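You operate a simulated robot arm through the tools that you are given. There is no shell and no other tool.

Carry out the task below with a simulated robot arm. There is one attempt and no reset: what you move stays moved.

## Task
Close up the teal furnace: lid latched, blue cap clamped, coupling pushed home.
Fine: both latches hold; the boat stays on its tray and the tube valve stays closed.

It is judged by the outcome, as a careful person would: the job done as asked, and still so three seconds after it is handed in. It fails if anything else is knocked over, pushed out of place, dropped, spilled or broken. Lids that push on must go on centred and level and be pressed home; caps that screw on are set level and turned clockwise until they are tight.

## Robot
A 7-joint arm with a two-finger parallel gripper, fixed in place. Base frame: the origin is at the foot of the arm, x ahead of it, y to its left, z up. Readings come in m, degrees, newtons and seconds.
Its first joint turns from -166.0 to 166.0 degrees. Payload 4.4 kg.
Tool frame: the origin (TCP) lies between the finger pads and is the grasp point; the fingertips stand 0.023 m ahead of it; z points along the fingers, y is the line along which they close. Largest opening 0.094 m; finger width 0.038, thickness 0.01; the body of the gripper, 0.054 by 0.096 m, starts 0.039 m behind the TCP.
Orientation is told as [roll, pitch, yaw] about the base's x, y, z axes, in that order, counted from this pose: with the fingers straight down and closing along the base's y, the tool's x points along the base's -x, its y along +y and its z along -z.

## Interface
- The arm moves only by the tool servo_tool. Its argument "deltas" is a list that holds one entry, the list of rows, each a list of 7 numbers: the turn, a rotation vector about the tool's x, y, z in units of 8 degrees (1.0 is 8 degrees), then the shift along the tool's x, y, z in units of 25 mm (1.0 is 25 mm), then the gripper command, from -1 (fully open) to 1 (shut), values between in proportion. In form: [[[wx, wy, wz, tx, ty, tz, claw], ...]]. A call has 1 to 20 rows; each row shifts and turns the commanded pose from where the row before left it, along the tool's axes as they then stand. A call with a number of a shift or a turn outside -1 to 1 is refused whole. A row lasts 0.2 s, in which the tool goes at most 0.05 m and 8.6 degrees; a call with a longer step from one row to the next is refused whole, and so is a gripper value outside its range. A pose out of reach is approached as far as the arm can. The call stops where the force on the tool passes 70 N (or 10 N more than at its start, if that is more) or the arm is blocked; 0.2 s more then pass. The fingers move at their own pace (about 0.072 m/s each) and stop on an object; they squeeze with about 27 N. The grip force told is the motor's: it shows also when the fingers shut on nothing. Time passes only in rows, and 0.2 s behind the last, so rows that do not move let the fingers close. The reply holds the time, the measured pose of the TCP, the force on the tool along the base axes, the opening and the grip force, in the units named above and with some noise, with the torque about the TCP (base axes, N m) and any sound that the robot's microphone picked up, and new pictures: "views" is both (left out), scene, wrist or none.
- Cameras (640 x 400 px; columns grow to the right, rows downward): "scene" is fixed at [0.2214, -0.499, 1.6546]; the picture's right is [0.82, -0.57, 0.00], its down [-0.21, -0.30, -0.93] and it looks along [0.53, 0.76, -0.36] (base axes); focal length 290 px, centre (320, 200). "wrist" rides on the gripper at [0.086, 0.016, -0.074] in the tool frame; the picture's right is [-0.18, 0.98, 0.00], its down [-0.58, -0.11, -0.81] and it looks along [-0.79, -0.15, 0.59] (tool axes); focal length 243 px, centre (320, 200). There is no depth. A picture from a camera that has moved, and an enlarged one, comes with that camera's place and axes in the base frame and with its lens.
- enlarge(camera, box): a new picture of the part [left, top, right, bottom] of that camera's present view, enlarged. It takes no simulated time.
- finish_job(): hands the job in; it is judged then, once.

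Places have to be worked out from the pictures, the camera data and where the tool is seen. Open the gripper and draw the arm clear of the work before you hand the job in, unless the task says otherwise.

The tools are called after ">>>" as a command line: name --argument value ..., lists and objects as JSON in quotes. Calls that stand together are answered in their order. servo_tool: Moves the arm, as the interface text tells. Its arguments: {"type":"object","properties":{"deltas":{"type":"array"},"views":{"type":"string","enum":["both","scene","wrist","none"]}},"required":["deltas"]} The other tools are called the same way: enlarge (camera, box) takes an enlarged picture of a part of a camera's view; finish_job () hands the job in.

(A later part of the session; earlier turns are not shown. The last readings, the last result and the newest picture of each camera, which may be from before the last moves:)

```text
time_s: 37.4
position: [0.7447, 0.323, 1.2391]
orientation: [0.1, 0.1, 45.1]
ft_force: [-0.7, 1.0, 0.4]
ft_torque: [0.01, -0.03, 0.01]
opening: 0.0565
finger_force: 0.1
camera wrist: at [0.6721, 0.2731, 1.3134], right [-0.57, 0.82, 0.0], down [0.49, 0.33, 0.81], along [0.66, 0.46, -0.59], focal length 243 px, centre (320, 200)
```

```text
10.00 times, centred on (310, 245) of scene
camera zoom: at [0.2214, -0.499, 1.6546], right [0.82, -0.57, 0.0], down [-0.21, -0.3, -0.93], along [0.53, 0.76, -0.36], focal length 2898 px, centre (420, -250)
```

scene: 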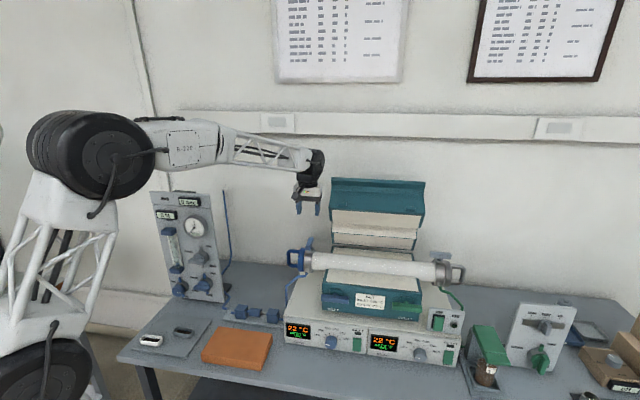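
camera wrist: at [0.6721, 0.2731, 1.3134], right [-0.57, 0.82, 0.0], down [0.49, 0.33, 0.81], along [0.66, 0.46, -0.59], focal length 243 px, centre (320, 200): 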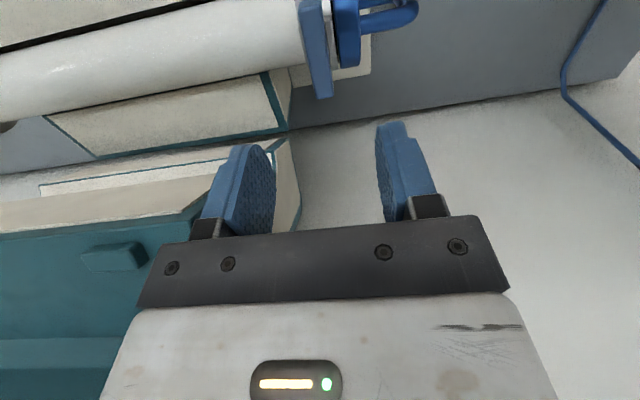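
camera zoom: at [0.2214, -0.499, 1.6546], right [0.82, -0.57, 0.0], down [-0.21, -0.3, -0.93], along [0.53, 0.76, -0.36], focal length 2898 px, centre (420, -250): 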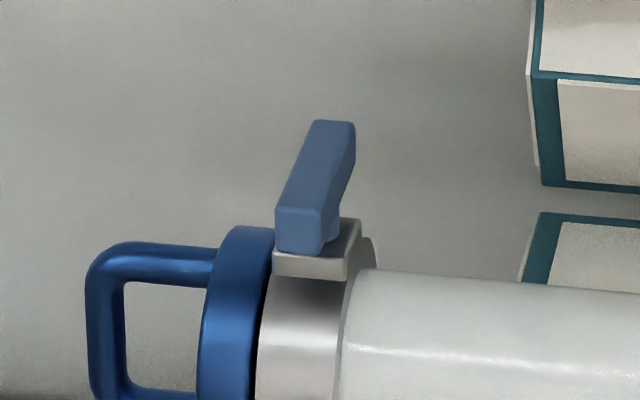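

The lever bar is centred near (0.747, 0.3235), lies along n, and spans z≈1.087–1.104. I'll descend with open fingers straddling it, stopping a little high to check.

>>> servo_tool --deltas '[[[0, 0, 0, -0.08, -0.054, 0.6, -0.2], [0, 0, 0, 0, 0, 0.8, -0.2], [0, 0, 0, 0, 0, 0.8, -0.2], [0, 0, 0, 0, 0, 0.8, -0.2], [0, 0, 0, 0, 0, 0.7, -0.2], [0, 0, 0, 0, 0, 0.6, -0.2], [0, 0, 0, 0, 0, 0.5, -0.2], [0, 0, 0, 0, 0, 0, -0.2]]]' --views "both"

>>> enlarge --camera "scene" --box '[270, 200, 360, 260]'

```text
time_s: 39.2
position: [0.7459, 0.3239, 1.1172]
orientation: [0.0, 0.1, 45.1]
ft_force: [-0.9, 1.1, 0.3]
ft_torque: [0.01, -0.01, -0.03]
opening: 0.0562
finger_force: 0.1
camera wrist: at [0.6736, 0.2738, 1.1929], right [-0.57, 0.82, 0.0], down [0.49, 0.33, 0.81], along [0.66, 0.46, -0.59], focal length 243 px, centre (320, 200)
```

scene: 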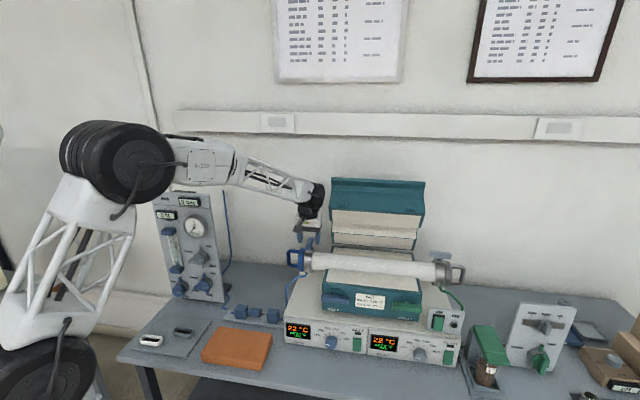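
wrist: 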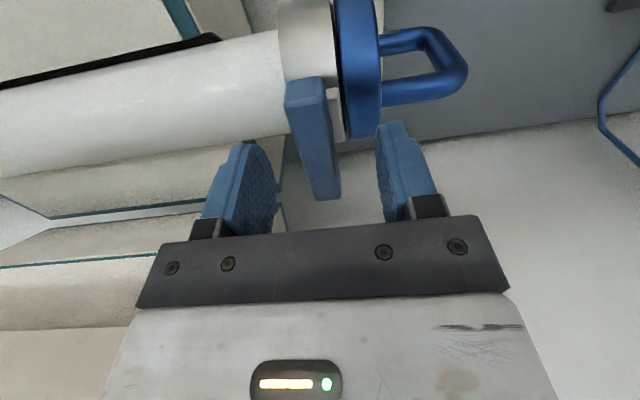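

```text
6.67 times, centred on (315, 230) of scene
camera zoom: at [0.2214, -0.499, 1.6546], right [0.82, -0.57, 0.0], down [-0.21, -0.3, -0.93], along [0.53, 0.76, -0.36], focal length 1932 px, centre (353, 0)
```

zoom: 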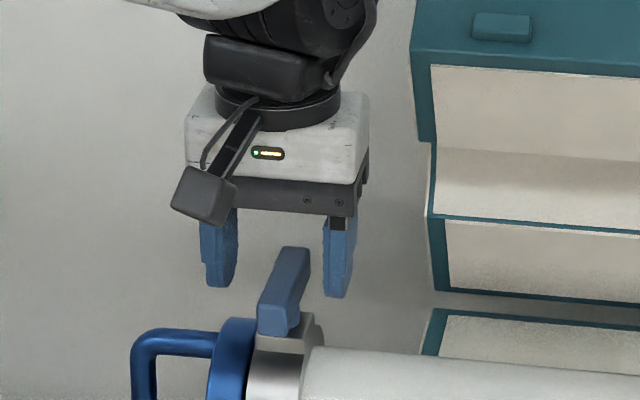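

The bar sits between the fingers as predicted. I'll lower 9 mm more and close on it.

>>> servo_tool --deltas '[[[0, 0, 0, 0, 0, 0.18, -0.2], [0, 0, 0, 0, 0, 0.18, -0.2], [0, 0, 0, 0, 0, 0, 1], [0, 0, 0, 0, 0, 0, 1], [0, 0, 0, 0, 0, 0, 1], [0, 0, 0, 0, 0, 0, 1]]]' --views "wrist"

>>> enlarge --camera "scene" --box '[270, 200, 360, 260]'

```text
time_s: 40.6
position: [0.7468, 0.3229, 1.1068]
orientation: [0.1, 0.0, 45.0]
ft_force: [47.5, -33.7, -4.8]
ft_torque: [-0.56, -0.95, -0.19]
opening: 0.018
finger_force: 44.9
camera wrist: at [0.6747, 0.2728, 1.184], right [-0.57, 0.82, 0.0], down [0.49, 0.33, 0.81], along [0.66, 0.46, -0.59], focal length 243 px, centre (320, 200)
```

wrist: 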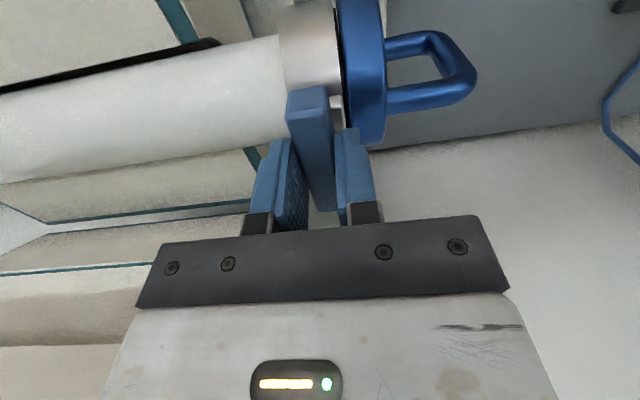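

```text
6.67 times, centred on (315, 230) of scene
camera zoom: at [0.2214, -0.499, 1.6546], right [0.82, -0.57, 0.0], down [-0.21, -0.3, -0.93], along [0.53, 0.76, -0.36], focal length 1932 px, centre (353, 0)
```

zoom: 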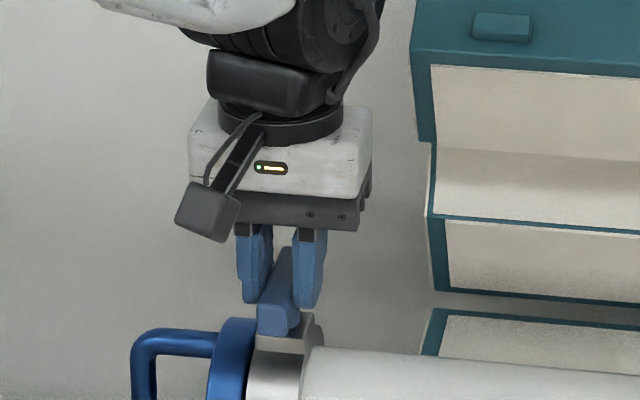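

The grip holds at 18 mm opening, but there's about 57 N of side load toward +a, so the bar's centre is slightly further along +a. I'll nudge +a to relieve it.

>>> servo_tool --deltas '[[[0, 0, 0, 0, -0.05, 0, 1], [0, 0, 0, 0, 0, 0, 1]]]' --views "none"

```text
time_s: 41.2
position: [0.7471, 0.3232, 1.1083]
orientation: [0.1, 0.1, 45.1]
ft_force: [35.9, -31.2, -2.3]
ft_torque: [0.03, -1.33, -0.14]
opening: 0.0178
finger_force: 45.5
```

>>> servo_tool --deltas '[[[0, 0, 0, 0, -0.05, 0, 1], [0, 0, 0, 0, 0, 0, 1]]]' --views "none"

```text
time_s: 41.8
position: [0.7484, 0.3231, 1.1084]
orientation: [0.2, 0.1, 45.1]
ft_force: [12.1, -12.1, 5.6]
ft_torque: [0.05, -0.63, -0.05]
opening: 0.0181
finger_force: 45.1
```

>>> servo_tool --deltas '[[[0, 0, 0, 0, -0.03, 0, 1], [0, 0, 0, 0, 0, 0, 1]]]' --views "none"

```text
time_s: 42.4
position: [0.7485, 0.3227, 1.108]
orientation: [0.2, 0.1, 45.2]
ft_force: [-23.3, 10.5, 8.4]
ft_torque: [0.73, -0.36, 0.08]
opening: 0.0179
finger_force: 44.6
```

The load is balanced to within about 20 N. I'll try turning clockwise from above (positive tool z) by a few degrees and read the torque.

>>> servo_tool --deltas '[[[0, 0, 0, 0, 0.015, 0, 1], [0, 0, 0.3, 0, 0, 0, 1], [0, 0, 0.3, 0, 0, 0, 1], [0, 0, 0, 0, 0, 0, 1]]]' --views "none"

```text
time_s: 43.4
position: [0.7472, 0.3238, 1.1075]
orientation: [0.1, 0.2, 40.3]
ft_force: [-48.0, 24.5, 10.0]
ft_torque: [0.34, 0.66, 2.06]
opening: 0.0201
finger_force: 44.5
```

The opening widened and 2 N·m resists, so clockwise looks blocked. I'll go back and test the other direction the same way.

>>> servo_tool --deltas '[[[0, 0, -0.3, 0, 0, 0, 1], [0, 0, -0.3, 0, 0, 0, 1], [0, 0, 0, 0, 0, 0, 1]]]' --views "none"

>>> servo_tool --deltas '[[[0, 0, -0.3, 0, 0, 0, 1], [0, 0, -0.3, 0, 0, 0, 1], [0, 0, 0, 0, 0, 0, 1]]]' --views "none"

```text
time_s: 44.2
position: [0.7491, 0.3232, 1.1078]
orientation: [0.1, 0.2, 45.1]
ft_force: [-44.7, 45.1, 6.8]
ft_torque: [0.28, 0.91, 0.18]
opening: 0.0179
finger_force: 44.4
```

```text
time_s: 45.0
position: [0.7481, 0.3244, 1.108]
orientation: [0.1, -0.1, 49.8]
ft_force: [-38.7, 51.0, 5.0]
ft_torque: [0.37, 0.79, 0.16]
opening: 0.0177
finger_force: 45.0
```

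Counter-clockwise turns freely: the opening is unchanged and the torque only 0.16 N·m. I'll relieve the side load and continue in steps. My estimate leaves about 3 cm between the camera and the open lid.

>>> servo_tool --deltas '[[[0, 0, 0, 0, 0.05, 0, 1], [0, 0, -0.4, 0, 0, 0, 1], [0, 0, -0.4, 0, 0, 0, 1], [0, 0, -0.4, 0, 0, 0, 1], [0, 0, 0, 0, 0, 0, 1]]]' --views "wrist"

>>> enlarge --camera "scene" --box '[270, 200, 360, 260]'

```text
time_s: 46.2
position: [0.7487, 0.3237, 1.1076]
orientation: [0.1, 0.1, 59.5]
ft_force: [4.3, 26.0, 3.2]
ft_torque: [0.26, -0.22, 0.03]
opening: 0.0181
finger_force: 45.1
camera wrist: at [0.6901, 0.2559, 1.1839], right [-0.75, 0.66, 0.0], down [0.39, 0.45, 0.81], along [0.53, 0.61, -0.59], focal length 243 px, centre (320, 200)
```

wrist: 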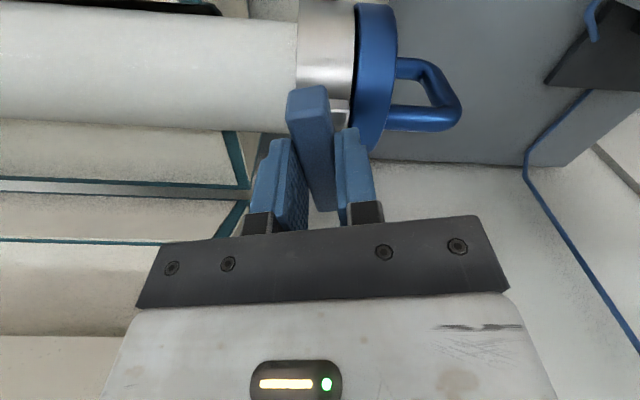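

```text
6.67 times, centred on (315, 230) of scene
camera zoom: at [0.2214, -0.499, 1.6546], right [0.82, -0.57, 0.0], down [-0.21, -0.3, -0.93], along [0.53, 0.76, -0.36], focal length 1932 px, centre (353, 0)
```

zoom: 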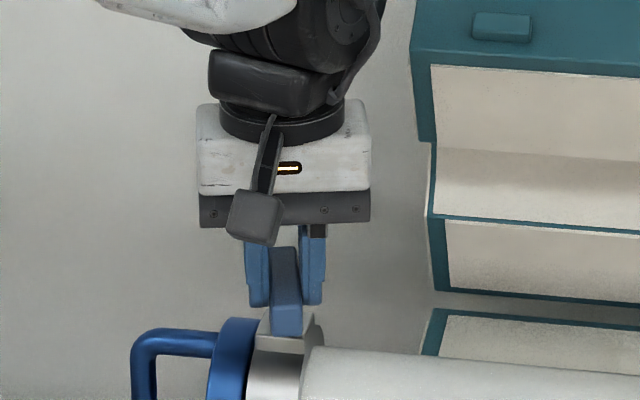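

The bar turns with the gripper. I'll continue counter-clockwise in steps.

>>> servo_tool --deltas '[[[0, 0, -0.4, 0, 0, 0, 1], [0, 0, -0.5, 0, 0, 0, 1], [0, 0, -0.5, 0, 0, 0, 1], [0, 0, -0.5, 0, 0, 0, 1], [0, 0, -0.4, 0, 0, 0, 1], [0, 0, 0, 0, 0, 0, 1]]]' --views "none"

```text
time_s: 47.6
position: [0.7487, 0.3237, 1.108]
orientation: [0.2, 0.1, 78.0]
ft_force: [64.6, 13.2, -3.0]
ft_torque: [-0.18, -1.03, -0.16]
opening: 0.0179
finger_force: 44.7
```

>>> servo_tool --deltas '[[[0, 0, 0, -0.02, -0.05, 0, 1], [0, 0, 0, 0, 0, 0, 1]]]' --views "none"

```text
time_s: 48.2
position: [0.7483, 0.3226, 1.1072]
orientation: [0.2, 0.0, 77.9]
ft_force: [31.6, -6.5, 5.2]
ft_torque: [1.09, -1.02, -0.07]
opening: 0.018
finger_force: 44.7
```

Side load is down to about 32 N. I'll trim a little more and keep turning.

>>> servo_tool --deltas '[[[0, 0, 0, 0, -0.03, 0, 1], [0, 0, -0.4, 0, 0, 0, 1], [0, 0, -0.4, 0, 0, 0, 1], [0, 0, -0.4, 0, 0, 0, 1], [0, 0, 0, 0, 0, 0, 1]]]' --views "both"

>>> enlarge --camera "scene" --box '[270, 200, 360, 260]'

```text
time_s: 49.4
position: [0.749, 0.3229, 1.1101]
orientation: [0.1, 0.0, 87.5]
ft_force: [10.4, -18.3, 7.2]
ft_torque: [-1.46, -0.33, -0.03]
opening: 0.0179
finger_force: 45.4
camera wrist: at [0.7294, 0.2361, 1.1839], right [-0.97, 0.23, 0.0], down [0.14, 0.58, 0.81], along [0.18, 0.79, -0.59], focal length 243 px, centre (320, 200)
```

scene: 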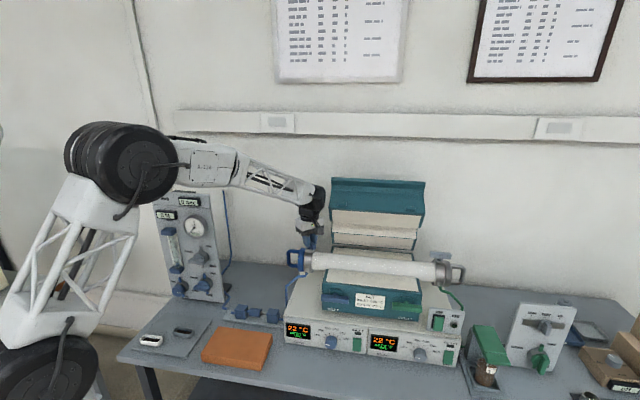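
wrist: 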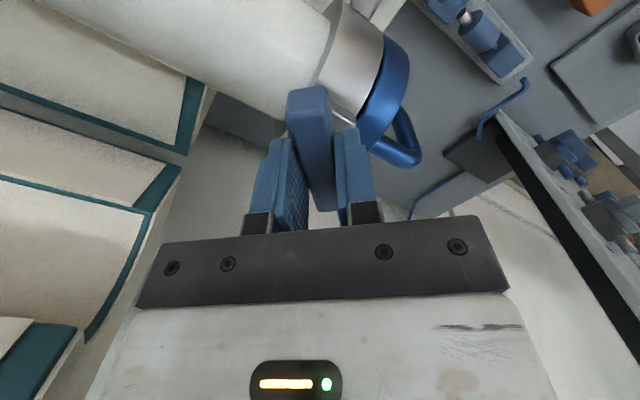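

```text
6.67 times, centred on (315, 230) of scene
camera zoom: at [0.2214, -0.499, 1.6546], right [0.82, -0.57, 0.0], down [-0.21, -0.3, -0.93], along [0.53, 0.76, -0.36], focal length 1932 px, centre (353, 0)
```

zoom: 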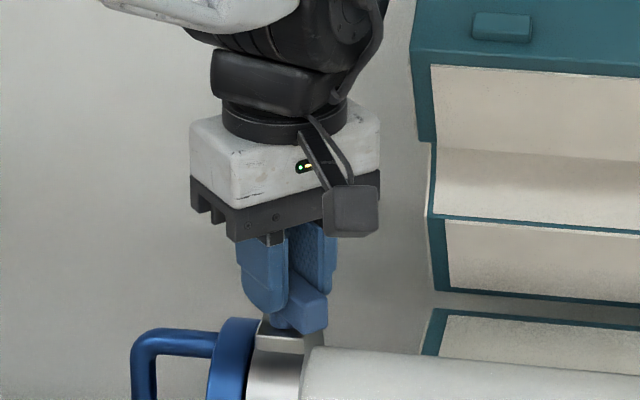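

It has turned 42° with ample clearance. I'll continue, keeping an eye on the forces.

>>> servo_tool --deltas '[[[0, 0, -0.4, -0.01, -0.01, 0, 1], [0, 0, -0.5, 0, 0, 0, 1], [0, 0, -0.5, 0, 0, 0, 1], [0, 0, -0.5, 0, 0, 0, 1], [0, 0, 0, 0, 0, 0, 1]]]' --views "none"

```text
time_s: 50.6
position: [0.7507, 0.3231, 1.1078]
orientation: [0.1, -0.2, 102.8]
ft_force: [30.6, -29.0, 2.7]
ft_torque: [-0.44, -0.63, -0.08]
opening: 0.0179
finger_force: 45.2
```

>>> servo_tool --deltas '[[[0, 0, 0, 0.027, -0.017, 0, 1], [0, 0, -0.4, 0, 0, 0, 1], [0, 0, -0.4, 0, 0, 0, 1], [0, 0, -0.4, 0, 0, 0, 1], [0, 0, 0, 0, 0, 0, 1]]]' --views "none"

```text
time_s: 51.8
position: [0.7501, 0.3232, 1.1083]
orientation: [0.1, -0.2, 112.3]
ft_force: [21.2, -4.3, 3.0]
ft_torque: [-0.48, -0.69, -0.03]
opening: 0.0176
finger_force: 44.9
```

>>> servo_tool --deltas '[[[0, 0, -0.4, 0, -0.01, 0, 1], [0, 0, -0.4, 0, 0, 0, 1], [0, 0, -0.4, 0, 0, 0, 1], [0, 0, -0.4, 0, 0, 0, 1], [0, 0, 0, 0, 0, 0, 1]]]' --views "both"

>>> enlarge --camera "scene" --box '[270, 200, 360, 260]'

```text
time_s: 53.0
position: [0.7516, 0.3231, 1.1085]
orientation: [0.2, 0.0, 125.2]
ft_force: [22.3, 13.6, 3.8]
ft_torque: [0.03, -0.65, -0.03]
opening: 0.0178
finger_force: 45.2
camera wrist: at [0.7873, 0.2424, 1.1837], right [-0.91, -0.42, 0.0], down [-0.24, 0.54, 0.81], along [-0.34, 0.73, -0.59], focal length 243 px, centre (320, 200)
```

scene: 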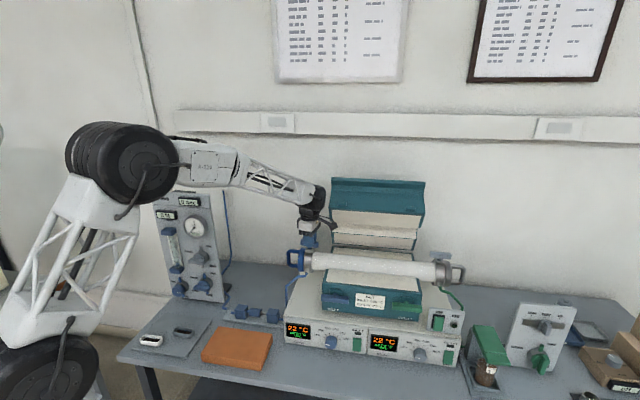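
wrist: 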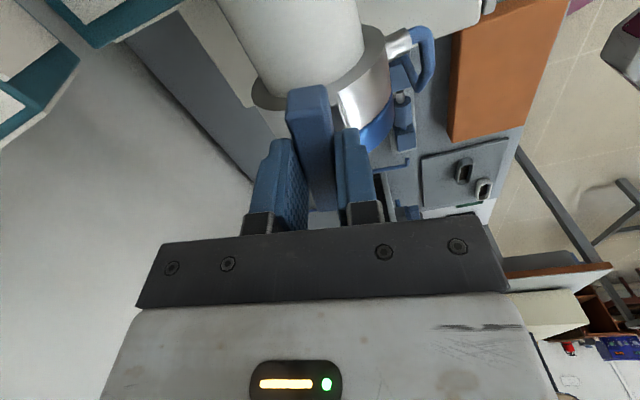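

```text
6.67 times, centred on (315, 230) of scene
camera zoom: at [0.2214, -0.499, 1.6546], right [0.82, -0.57, 0.0], down [-0.21, -0.3, -0.93], along [0.53, 0.76, -0.36], focal length 1932 px, centre (353, 0)
```

zoom: 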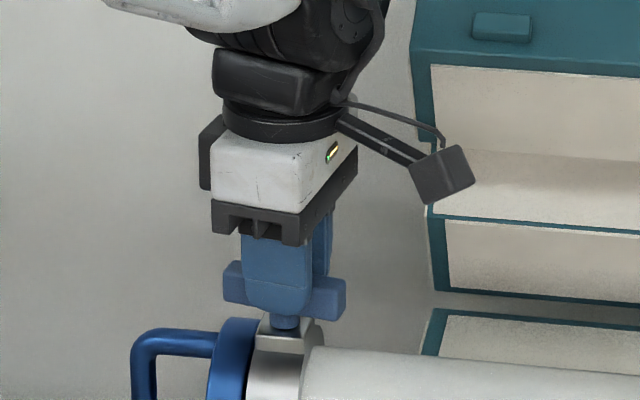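

80° is turned. The camera sits at n≈0.728, in front of the lid, so it's clear. I'll do the final ~10° and look for the stop.

>>> servo_tool --deltas '[[[0, 0, -0.3, 0, -0.02, 0, 1], [0, 0, -0.3, 0, 0, 0, 1], [0, 0, -0.3, 0, 0, 0, 1], [0, 0, -0.3, 0, 0, 0, 1], [0, 0, 0, 0, 0, 0, 1]]]' --views "none"

```text
time_s: 54.2
position: [0.7516, 0.3232, 1.1086]
orientation: [0.0, 0.0, 134.7]
ft_force: [25.9, 25.4, 4.4]
ft_torque: [0.28, -0.59, -0.07]
opening: 0.0177
finger_force: 45.4
```

>>> servo_tool --deltas '[[[0, 0, -0.25, 0, -0.02, 0, 1], [0, 0, -0.25, 0, 0, 0, 1], [0, 0, 0, 0, 0, 0, 1]]]' --views "none"

```text
time_s: 55.0
position: [0.7517, 0.3231, 1.11]
orientation: [0.0, -0.2, 138.7]
ft_force: [18.4, 16.5, 6.6]
ft_torque: [0.71, 0.06, -2.01]
opening: 0.0194
finger_force: 45.3
```

The stop is felt at ~136° with −2 N·m, so the clamp is fully turned. I'll unwind the wrist slightly, open and lift off.

>>> servo_tool --deltas '[[[0, 0, 0.35, 0, 0, 0, 1], [0, 0, 0, 0, 0, 0, 0.3], [0, 0, 0, 0, 0, 0, 0], [0, 0, 0, 0, 0, 0, 0], [0, 0, 0, 0, 0, -0.4, 0], [0, 0, 0, 0, 0, -0.6, 0], [0, 0, 0, 0, 0, -0.8, 0], [0, 0, 0, 0, 0, -1, 0], [0, 0, 0, 0, 0, -1, 0], [0, 0, 0, 0, 0, 0, 0]]]' --views "both"

>>> enlarge --camera "scene" --box '[270, 200, 360, 260]'

```text
time_s: 57.2
position: [0.7523, 0.3244, 1.2033]
orientation: [0.0, -0.1, 136.0]
ft_force: [-0.3, 0.1, 0.0]
ft_torque: [0.0, 0.01, -0.02]
opening: 0.0469
finger_force: 0.1
camera wrist: at [0.8023, 0.2519, 1.2791], right [-0.82, -0.58, 0.0], down [-0.34, 0.48, 0.81], along [-0.47, 0.66, -0.59], focal length 243 px, centre (320, 200)
```

scene: 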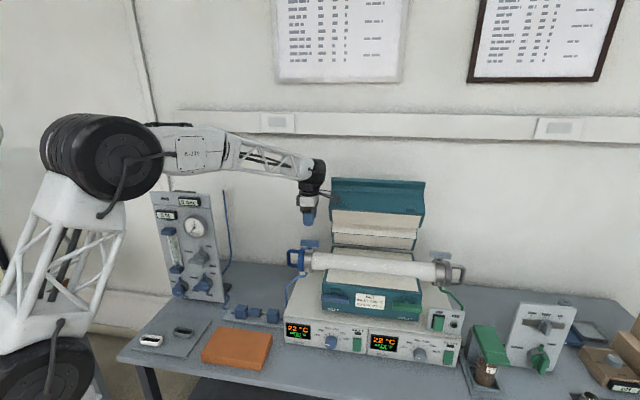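
wrist: 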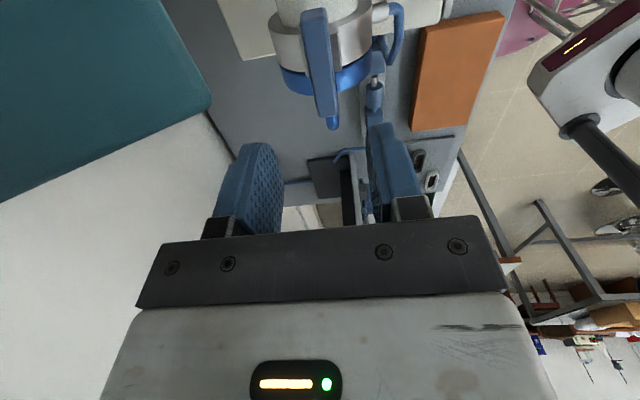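

```text
6.67 times, centred on (315, 230) of scene
camera zoom: at [0.2214, -0.499, 1.6546], right [0.82, -0.57, 0.0], down [-0.21, -0.3, -0.93], along [0.53, 0.76, -0.36], focal length 1932 px, centre (353, 0)
```

zoom: 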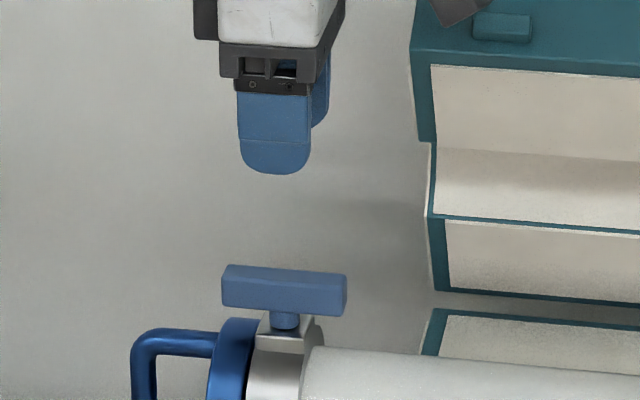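

The blue lever now lies along the tube against its stop, like the outlet's, so the cap is clamped. Next is the coupling. I'll move away from the lid, rotate back, and set up a camera view of the coupling.

>>> servo_tool --deltas '[[[0, 0, 0, 0, 0.8, -0.9, 0], [0, 0, 0, 0, 1, -1, 0], [0, 0, 0, 0, 1, -1, 0], [0, 0, 0, 0, 1, -1, 0], [0, 0, 0, 0, 1, -1, 0], [0, 0, 0, 0, 1, -1, 0], [0, 0, 1, 0, 0, 0, 0], [0, 0, 1, 0, 0, 0, 0], [0, 0, 1, 0, 0, 0, 0], [0, 0, 1, 0, 0, 0, 0], [0, 0, 1, 0, 0, 0, 0], [0, 0, 1, 0, 0, 0, 0], [0, 0, 1, 0, 0, 0, 0], [0, 0, 1, 0, 0, 0, 0], [0, 0, 1, 0, 0, 0, 0], [0, 0, 1, 0, 0, 0, 0], [0, 0, 1, 0, 0, 0, 0], [0, 0, 0.38, 0, 0, 0, 0], [0, 0, 0, 0, 0, 0, 0]]]' --views "none"

```text
time_s: 61.2
position: [0.6509, 0.219, 1.3512]
orientation: [0.0, 0.1, 44.8]
ft_force: [0.1, 0.4, -0.2]
ft_torque: [0.03, 0.0, 0.0]
opening: 0.047
finger_force: 0.1
```

>>> servo_tool --deltas '[[[0, 0, 0, 0.22, 0.735, 1, 0], [0, 0, 0, 0.22, 0.735, 1, 0], [0, 0, 0, 0.22, 0.735, 1, 0], [0, 0, 0, 0.22, 0.735, 1, 0], [0, 0, 0, 0.22, 0.735, 1, 0], [0, 0, 0, 0.22, 0.735, 1, 0], [0, 0, 0, 0.22, 0.735, 1, 0], [0, 0, 0, 0.22, 0.735, 1, 0], [0, 0, 0, 0.22, 0.735, 1, 0], [0, 0, 0, 0.22, 0.735, 1, 0], [0, 0, 0, 0.22, 0.735, 1, 0], [0, 0, 0, 0.22, 0.735, 1, 0], [0, 0, 0, 0, 0, 0, 0]]]' --views "both"

```text
time_s: 64.0
position: [0.4471, 0.3289, 1.0517]
orientation: [0.0, 0.1, 44.8]
ft_force: [-0.4, -0.2, -0.1]
ft_torque: [0.0, -0.06, -0.02]
opening: 0.0472
finger_force: 0.0
camera wrist: at [0.3749, 0.2789, 1.1264], right [-0.56, 0.83, 0.0], down [0.49, 0.33, 0.81], along [0.67, 0.45, -0.59], focal length 243 px, centre (320, 200)
```

scene: 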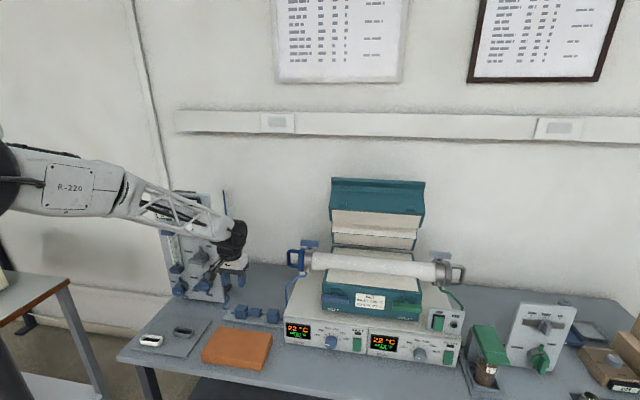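
wrist: 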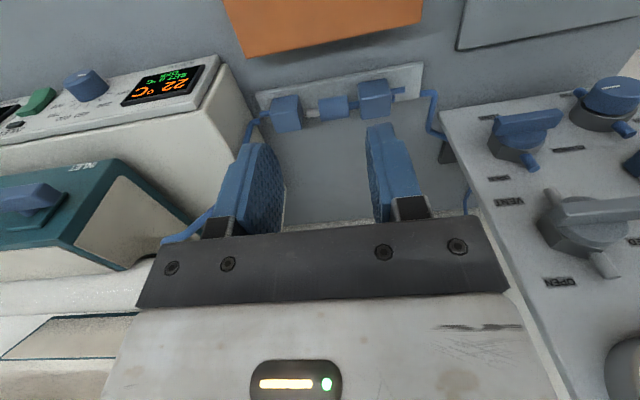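

>>> enlarge --camera "wrist" --box '[230, 50, 450, 150]'

>>> enlarge --camera "wrist" --box '[430, 60, 640, 300]'

```text
2.91 times, centred on (340, 100) of wrist
camera zoom: at [0.3749, 0.2789, 1.1264], right [-0.56, 0.83, 0.0], down [0.49, 0.33, 0.81], along [0.67, 0.45, -0.59], focal length 706 px, centre (262, 491)
```

zoom: 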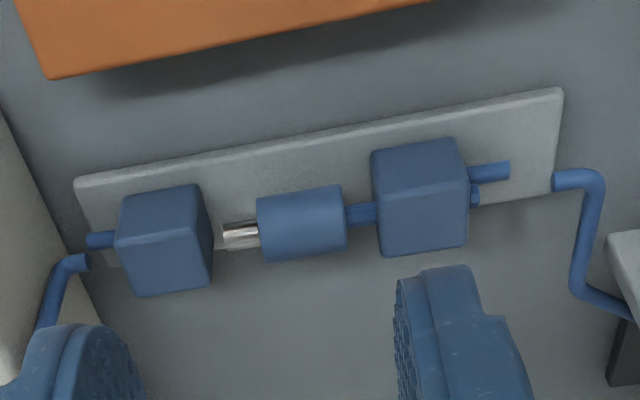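

```text
1.67 times, centred on (535, 180) of wrist
camera zoom: at [0.3749, 0.2789, 1.1264], right [-0.56, 0.83, 0.0], down [0.49, 0.33, 0.81], along [0.67, 0.45, -0.59], focal length 404 px, centre (-38, 233)
```

zoom: 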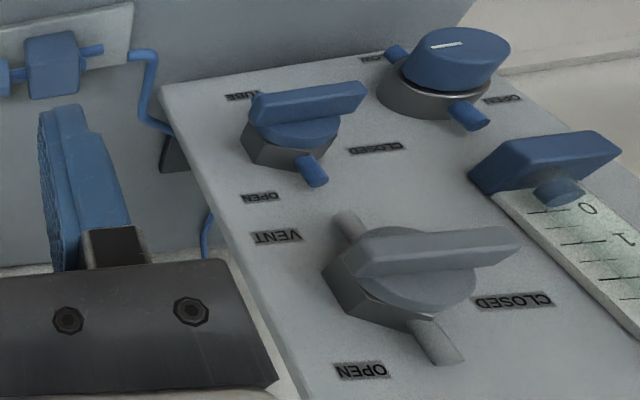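

The TUBE valve on the gas panel is well clear of my path. The coupling sleeve spans a≈0.064–0.112 at n≈0.68, z≈0.79, with a 26 mm gap to the right block. I'll rotate so the fingers close across the sleeve and go above it.

>>> servo_tool --deltas '[[[0, 0, 1, 0, 0, 0, -1], [0, 0, 1, 0, 0, 0, -1], [0, 0, 1, 0, 0, 0, -1], [0, 0, 1, 0, 0, 0, -1], [0, 0, 1, 0, 0, 0, -1], [0, 0, 1, 0, 0, 0, -1], [0, 0, 1, 0, 0, 0, -1], [0, 0, 1, 0, 0, 0, -1], [0, 0, 1, 0, 0, 0, -1], [0, 0, 1, 0, 0, 0, -1], [0, 0, 1, 0, 0, 0, -1], [0, 0, 0.23, -0.18, 0, 0, -1], [0, 0, 0, 0, 0.75, 0, -1], [0, 0, 0, 0, 0.75, 0, -1], [0, 0, 0, 0, 0.75, 0, -1], [0, 0, 0, 0, 0.75, 0, -1], [0, 0, 0, 0, 0.75, 0, -1], [0, 0, 0, 0, 0.75, 0, -1], [0, 0, 0, 0, 0.75, 0, -1], [0, 0, 0, 0, 0, 0, -1]]]' --views "both"

```text
time_s: 68.2
position: [0.5445, 0.4202, 1.0518]
orientation: [-0.2, 0.1, -45.0]
ft_force: [-0.1, 0.4, -1.0]
ft_torque: [0.01, 0.0, 0.02]
opening: 0.094
finger_force: 0.1
camera wrist: at [0.4943, 0.4912, 1.1272], right [0.82, 0.57, 0.0], down [0.34, -0.49, 0.81], along [0.45, -0.66, -0.59], focal length 243 px, centre (320, 200)
```

scene: 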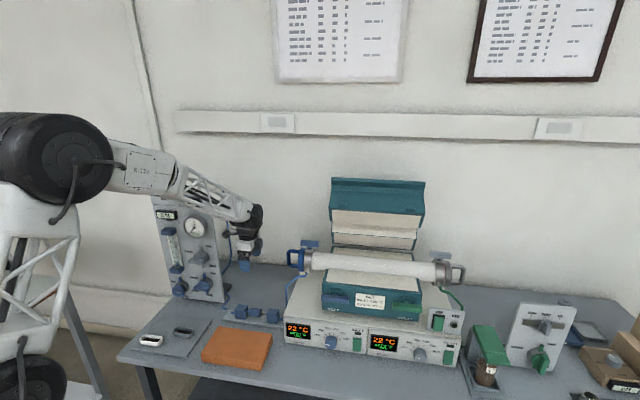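
wrist: 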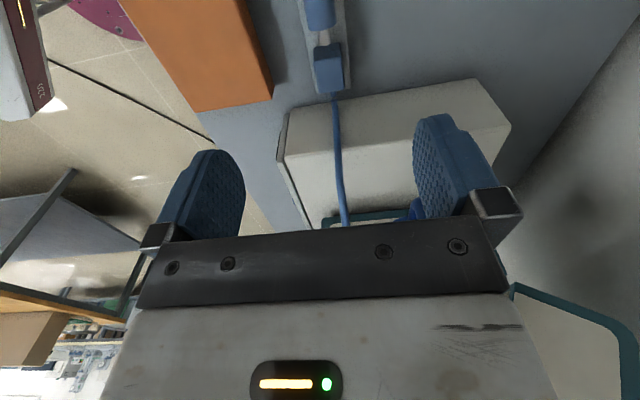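

My measurement puts the sleeve at n≈0.680, with the TCP 2 mm off. I'll trim that and descend to just above the sleeve for a check.

>>> servo_tool --deltas '[[[0, 0, 0, 0, -0.07, 0.7, -1], [0, 0, 0, 0, 0, 1, -1], [0, 0, 0, 0, 0, 1, -1], [0, 0, 0, 0, 0, 1, -1], [0, 0, 0, 0, 0, 1, -1], [0, 0, 0, 0, 0, 1, -1], [0, 0, 0, 0, 0, 1, -1], [0, 0, 0, 0, 0, 0.9, -1], [0, 0, 0, 0, 0, 0, -1]]]' --views "both"

>>> enlarge --camera "scene" --box '[205, 265, 310, 335]'

```text
time_s: 70.2
position: [0.5424, 0.4183, 0.8611]
orientation: [-0.1, 0.1, -45.1]
ft_force: [1.0, 0.0, 0.7]
ft_torque: [0.02, 0.02, 0.0]
opening: 0.0938
finger_force: 0.1
camera wrist: at [0.4925, 0.4899, 0.937], right [0.83, 0.56, 0.0], down [0.34, -0.49, 0.81], along [0.45, -0.66, -0.59], focal length 243 px, centre (320, 200)
```

scene: 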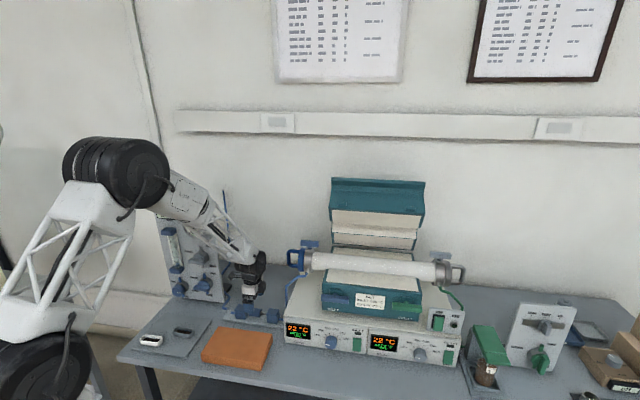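
wrist: 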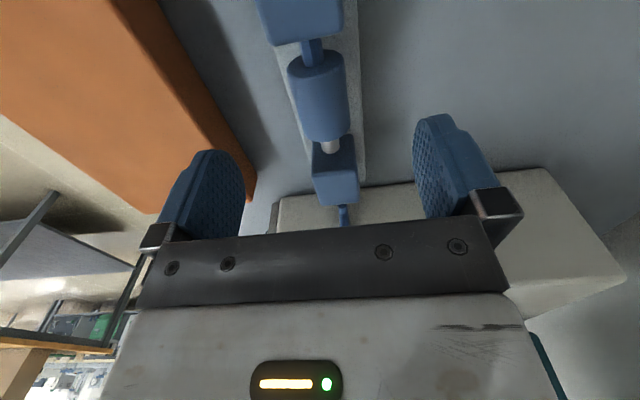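

```text
5.71 times, centred on (258, 300) of scene
camera zoom: at [0.2214, -0.499, 1.6546], right [0.82, -0.57, 0.0], down [-0.21, -0.3, -0.93], along [0.53, 0.76, -0.36], focal length 1656 px, centre (677, -371)
```

zoom: 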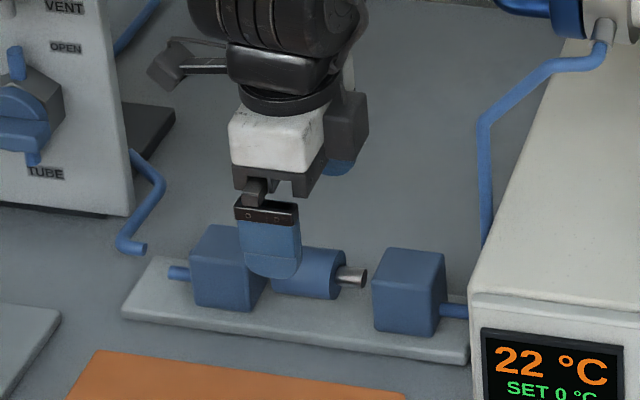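

The sleeve is centred under the gripper. I'll descend to z≈0.797, checking for contact, then close.

>>> servo_tool --deltas '[[[0, 0, 0, 0, 0, 0.6, -1], [0, 0, 0, 0, 0, 0.7, -1], [0, 0, 0, 0, 0, 0.6, -1], [0, 0, 0, 0, 0, 0.4, -1], [0, 0, 0, 0, 0, 0.24, -1], [0, 0, 0, 0, 0, 0, -1]]]' --views "both"

>>> enlarge --camera "scene" --box '[205, 265, 310, 335]'

```text
time_s: 71.6
position: [0.5427, 0.4166, 0.797]
orientation: [-0.2, 0.2, -45.0]
ft_force: [0.3, 0.5, 1.1]
ft_torque: [0.0, 0.01, -0.05]
opening: 0.0937
finger_force: 0.1
camera wrist: at [0.4923, 0.4898, 0.8732], right [0.83, 0.56, 0.0], down [0.34, -0.49, 0.81], along [0.45, -0.66, -0.59], focal length 243 px, centre (320, 200)
```

scene: 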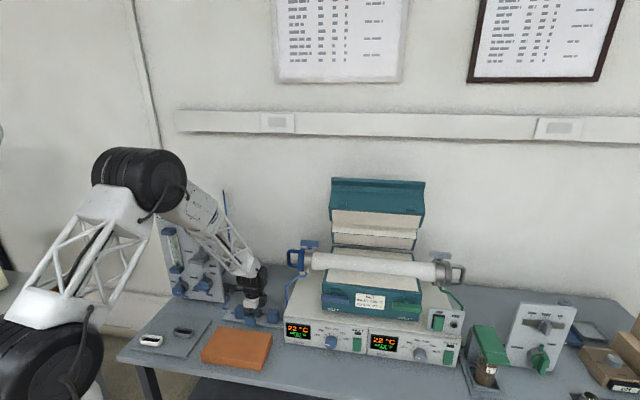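
wrist: 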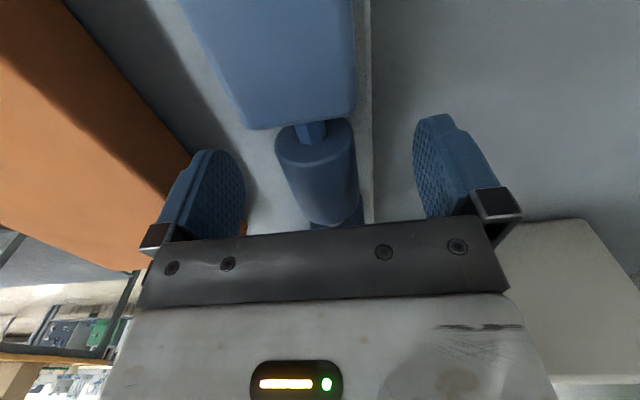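

```text
5.71 times, centred on (258, 300) of scene
camera zoom: at [0.2214, -0.499, 1.6546], right [0.82, -0.57, 0.0], down [-0.21, -0.3, -0.93], along [0.53, 0.76, -0.36], focal length 1656 px, centre (677, -371)
```

zoom: 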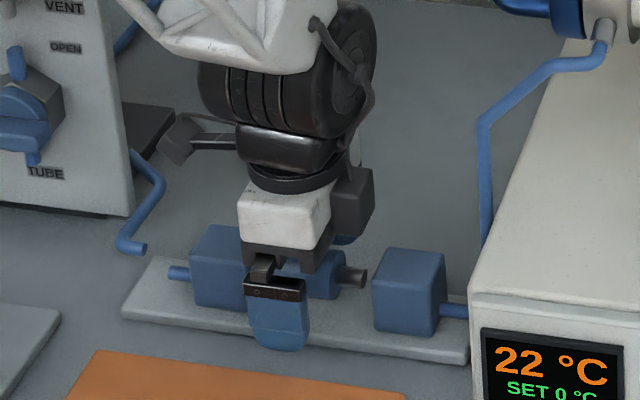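

It's straddling the sleeve cleanly with no contact forces. Closing now.

>>> servo_tool --deltas '[[[0, 0, 0, 0, 0, 0, 0], [0, 0, 0, 0, 0, 0, 0.5], [0, 0, 0, 0, 0, 0, 1], [0, 0, 0, 0, 0, 0, 1], [0, 0, 0, 0, 0, 0, 1]]]' --views "none"

```text
time_s: 72.8
position: [0.5436, 0.4181, 0.7973]
orientation: [0.0, 0.1, -45.0]
ft_force: [29.3, 29.5, -19.5]
ft_torque: [-0.02, -0.14, -0.69]
opening: 0.0332
finger_force: 44.9
```

Gripped at 33 mm. I'll relieve the sideways load (+n, about 41 N) before sliding.

>>> servo_tool --deltas '[[[0, 0, 0, 0, 0.04, 0.02, 1], [0, 0, 0, 0, 0, 0, 1]]]' --views "none"

```text
time_s: 73.4
position: [0.5432, 0.4191, 0.7976]
orientation: [-0.1, 0.0, -45.0]
ft_force: [10.3, 10.0, 10.7]
ft_torque: [0.05, -0.11, -0.7]
opening: 0.0331
finger_force: 45.5
```

Loads are low now. I'll slide the sleeve toward the right block in small steps.

>>> servo_tool --deltas '[[[0, 0, 0, -0.1, 0, 0, 1], [0, 0, 0, -0.1, 0, 0, 1], [0, 0, 0, -0.1, 0, 0, 1], [0, 0, 0, -0.1, 0, 0, 1], [0, 0, 0, 0, 0, 0, 1]]]' --views "none"

>>> enlarge --camera "scene" --box '[205, 265, 310, 335]'

```text
time_s: 74.6
position: [0.551, 0.4114, 0.7973]
orientation: [0.0, 0.1, -45.0]
ft_force: [-6.5, -6.6, 37.1]
ft_torque: [-0.05, 0.07, -0.77]
opening: 0.033
finger_force: 44.9
```

```text
5.71 times, centred on (258, 300) of scene
camera zoom: at [0.2214, -0.499, 1.6546], right [0.82, -0.57, 0.0], down [-0.21, -0.3, -0.93], along [0.53, 0.76, -0.36], focal length 1656 px, centre (677, -371)
```

zoom: 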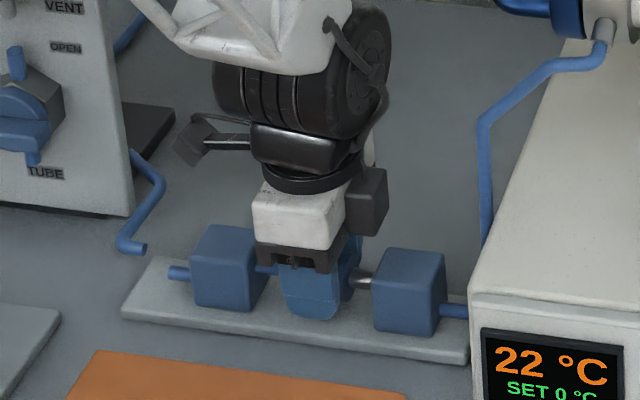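

It moved 11 mm and the tip is at the block's face. I'll relieve the upward load a little and continue to push home.

>>> servo_tool --deltas '[[[0, 0, 0, 0, 0, -0.03, 1], [0, 0, 0, -0.08, 0, 0, 1], [0, 0, 0, -0.08, 0, 0, 1], [0, 0, 0, -0.08, 0, 0, 1], [0, 0, 0, -0.08, 0, 0, 1], [0, 0, 0, 0, 0, 0, 1]]]' --views "none"

```text
time_s: 76.0
position: [0.5542, 0.4057, 0.7977]
orientation: [0.0, 0.1, -45.0]
ft_force: [7.9, 9.6, 0.3]
ft_torque: [0.11, -0.09, -0.69]
opening: 0.0329
finger_force: 45.3
```

>>> servo_tool --deltas '[[[0, 0, 0, -0.08, 0, 0, 1], [0, 0, 0, -0.08, 0, 0, 1], [0, 0, 0, -0.08, 0, 0, 1], [0, 0, 0, -0.08, 0, 0, 1], [0, 0, 0, 0, 0, 0, 1]]]' --views "wrist"

>>> enlarge --camera "scene" --box '[205, 265, 310, 335]'

```text
time_s: 77.2
position: [0.5604, 0.3991, 0.7983]
orientation: [-0.1, 0.1, -44.9]
ft_force: [6.4, 4.7, 1.1]
ft_torque: [0.0, -0.06, -0.71]
opening: 0.033
finger_force: 45.2
camera wrist: at [0.5113, 0.4724, 0.8735], right [0.83, 0.56, 0.0], down [0.34, -0.49, 0.81], along [0.45, -0.67, -0.59], focal length 243 px, centre (320, 200)
```

wrist: 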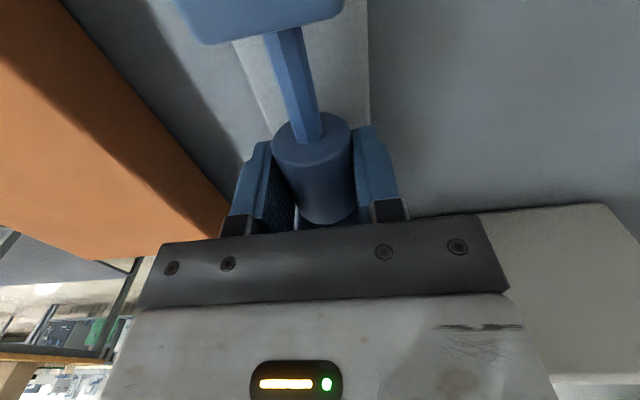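

```text
5.71 times, centred on (258, 300) of scene
camera zoom: at [0.2214, -0.499, 1.6546], right [0.82, -0.57, 0.0], down [-0.21, -0.3, -0.93], along [0.53, 0.76, -0.36], focal length 1656 px, centre (677, -371)
```

zoom: 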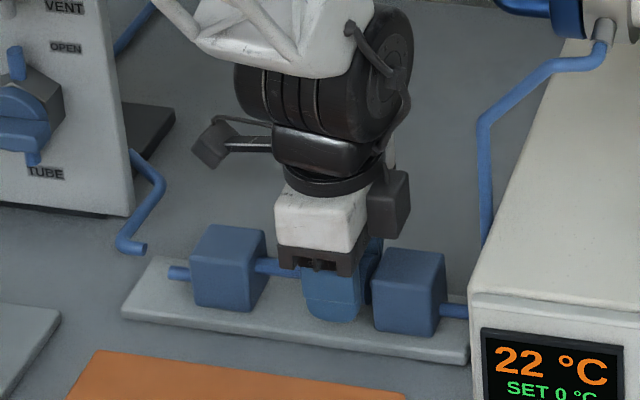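

26 mm moved and still no stop. I'll creep on until it seats.

>>> servo_tool --deltas '[[[0, 0, 0, -0.06, 0, 0, 1], [0, 0, 0, -0.06, 0, 0, 1], [0, 0, 0, -0.06, 0, 0, 1], [0, 0, 0, 0, 0, 0, 1]]]' --views "none"

```text
time_s: 78.2
position: [0.5649, 0.3974, 0.7975]
orientation: [-0.1, 0.1, -44.9]
ft_force: [5.3, 9.9, -6.6]
ft_torque: [0.16, 0.05, -0.71]
opening: 0.0332
finger_force: 44.9
```

>>> servo_tool --deltas '[[[0, 0, 0, -0.06, 0, 0, 1], [0, 0, 0, -0.06, 0, 0, 1], [0, 0, 0, 0, 0, 0, 1]]]' --views "wrist"

>>> enlarge --camera "scene" --box '[225, 285, 300, 335]'

```text
time_s: 79.0
position: [0.5651, 0.3959, 0.798]
orientation: [-0.1, 0.1, -45.0]
ft_force: [-34.0, 34.7, 12.2]
ft_torque: [0.17, 0.1, -0.96]
opening: 0.0331
finger_force: 45.4
camera wrist: at [0.5158, 0.4678, 0.8741], right [0.82, 0.57, 0.0], down [0.34, -0.49, 0.81], along [0.45, -0.66, -0.59], focal length 243 px, centre (320, 200)
```

wrist: 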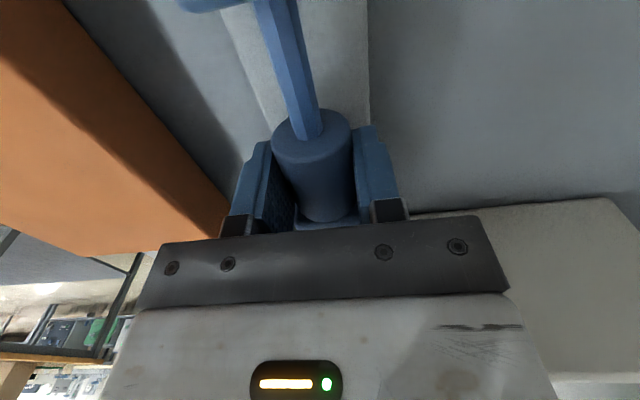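

```text
8.00 times, centred on (262, 310) of scene
camera zoom: at [0.2214, -0.499, 1.6546], right [0.82, -0.57, 0.0], down [-0.21, -0.3, -0.93], along [0.53, 0.76, -0.36], focal length 2318 px, centre (780, -680)
```

zoom: 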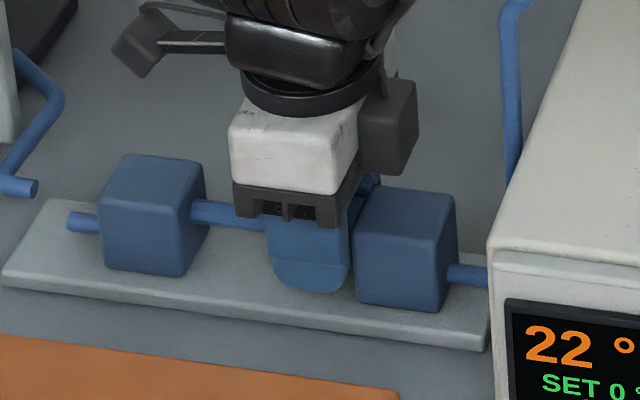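

The stop is reached with 48 N along −a. I'll press slightly firmer to be sure it's home, then release and inspect.

>>> servo_tool --deltas '[[[0, 0, 0, -0.05, 0, 0, 1], [0, 0, 0, 0, 0, 0, 1]]]' --views "none"

```text
time_s: 79.4
position: [0.5658, 0.3957, 0.7977]
orientation: [0.0, 0.3, -44.8]
ft_force: [-17.5, 16.1, 7.3]
ft_torque: [0.21, 0.35, -0.6]
opening: 0.033
finger_force: 45.5
stopped in row 1: the force on the tool passed its limit at 76 N (the readings are from after the stop); the commanded pose is now the measured one
```

A firm stop at 76 N. Opening and lifting straight up.

>>> servo_tool --deltas '[[[0, 0, 0, 0, 0, 0, 0.2], [0, 0, 0, 0, 0, 0, -0.5], [0, 0, 0, 0, 0, 0, -0.9], [0, 0, 0, 0, 0, 0, -0.9], [0, 0, 0, 0, 0, -0.5, -0.9], [0, 0, 0, 0, 0, -1, -0.9], [0, 0, 0, 0, 0, -1, -0.9], [0, 0, 0, 0, 0, -1, -0.9], [0, 0, 0, 0, 0, -1, -0.9], [0, 0, 0, 0, 0, -1, -0.9], [0, 0, 0, 0, 0, -1, -0.9], [0, 0, 0, 0, 0, 0, -0.9]]]' --views "both"

>>> enlarge --camera "scene" --box '[215, 285, 305, 345]'

>>> enlarge --camera "wrist" --box '[230, 0, 420, 120]'

```text
time_s: 82.0
position: [0.5655, 0.3961, 0.9617]
orientation: [-0.1, 0.2, -44.9]
ft_force: [0.1, -0.8, -0.1]
ft_torque: [0.0, -0.01, 0.01]
opening: 0.0892
finger_force: 0.0
camera wrist: at [0.5161, 0.4677, 1.037], right [0.82, 0.57, 0.0], down [0.34, -0.49, 0.8], along [0.45, -0.66, -0.59], focal length 243 px, centre (320, 200)
```

scene: 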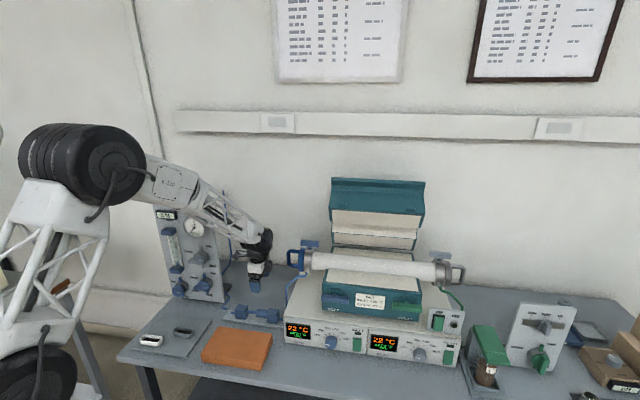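
wrist: 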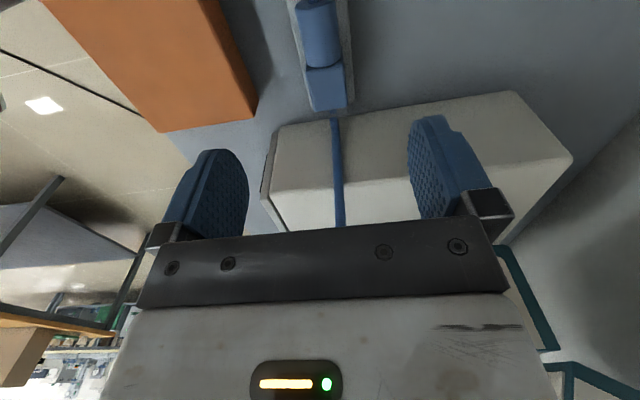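

```text
6.67 times, centred on (260, 315) of scene
camera zoom: at [0.2214, -0.499, 1.6546], right [0.82, -0.57, 0.0], down [-0.21, -0.3, -0.93], along [0.53, 0.76, -0.36], focal length 1932 px, centre (720, -567)
```

zoom: 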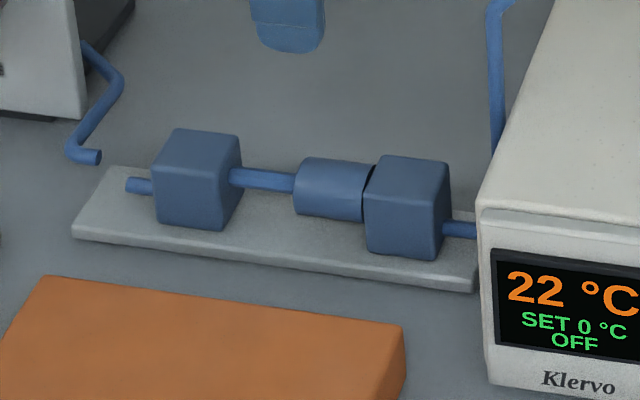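

```text
3.33 times, centred on (325, 60) of wrist
camera zoom: at [0.5161, 0.4677, 1.037], right [0.82, 0.57, 0.0], down [0.34, -0.49, 0.8], along [0.45, -0.66, -0.59], focal length 809 px, centre (303, 667)
```

zoom: 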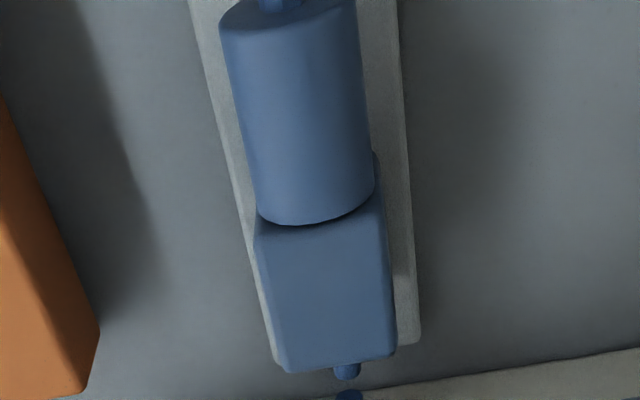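

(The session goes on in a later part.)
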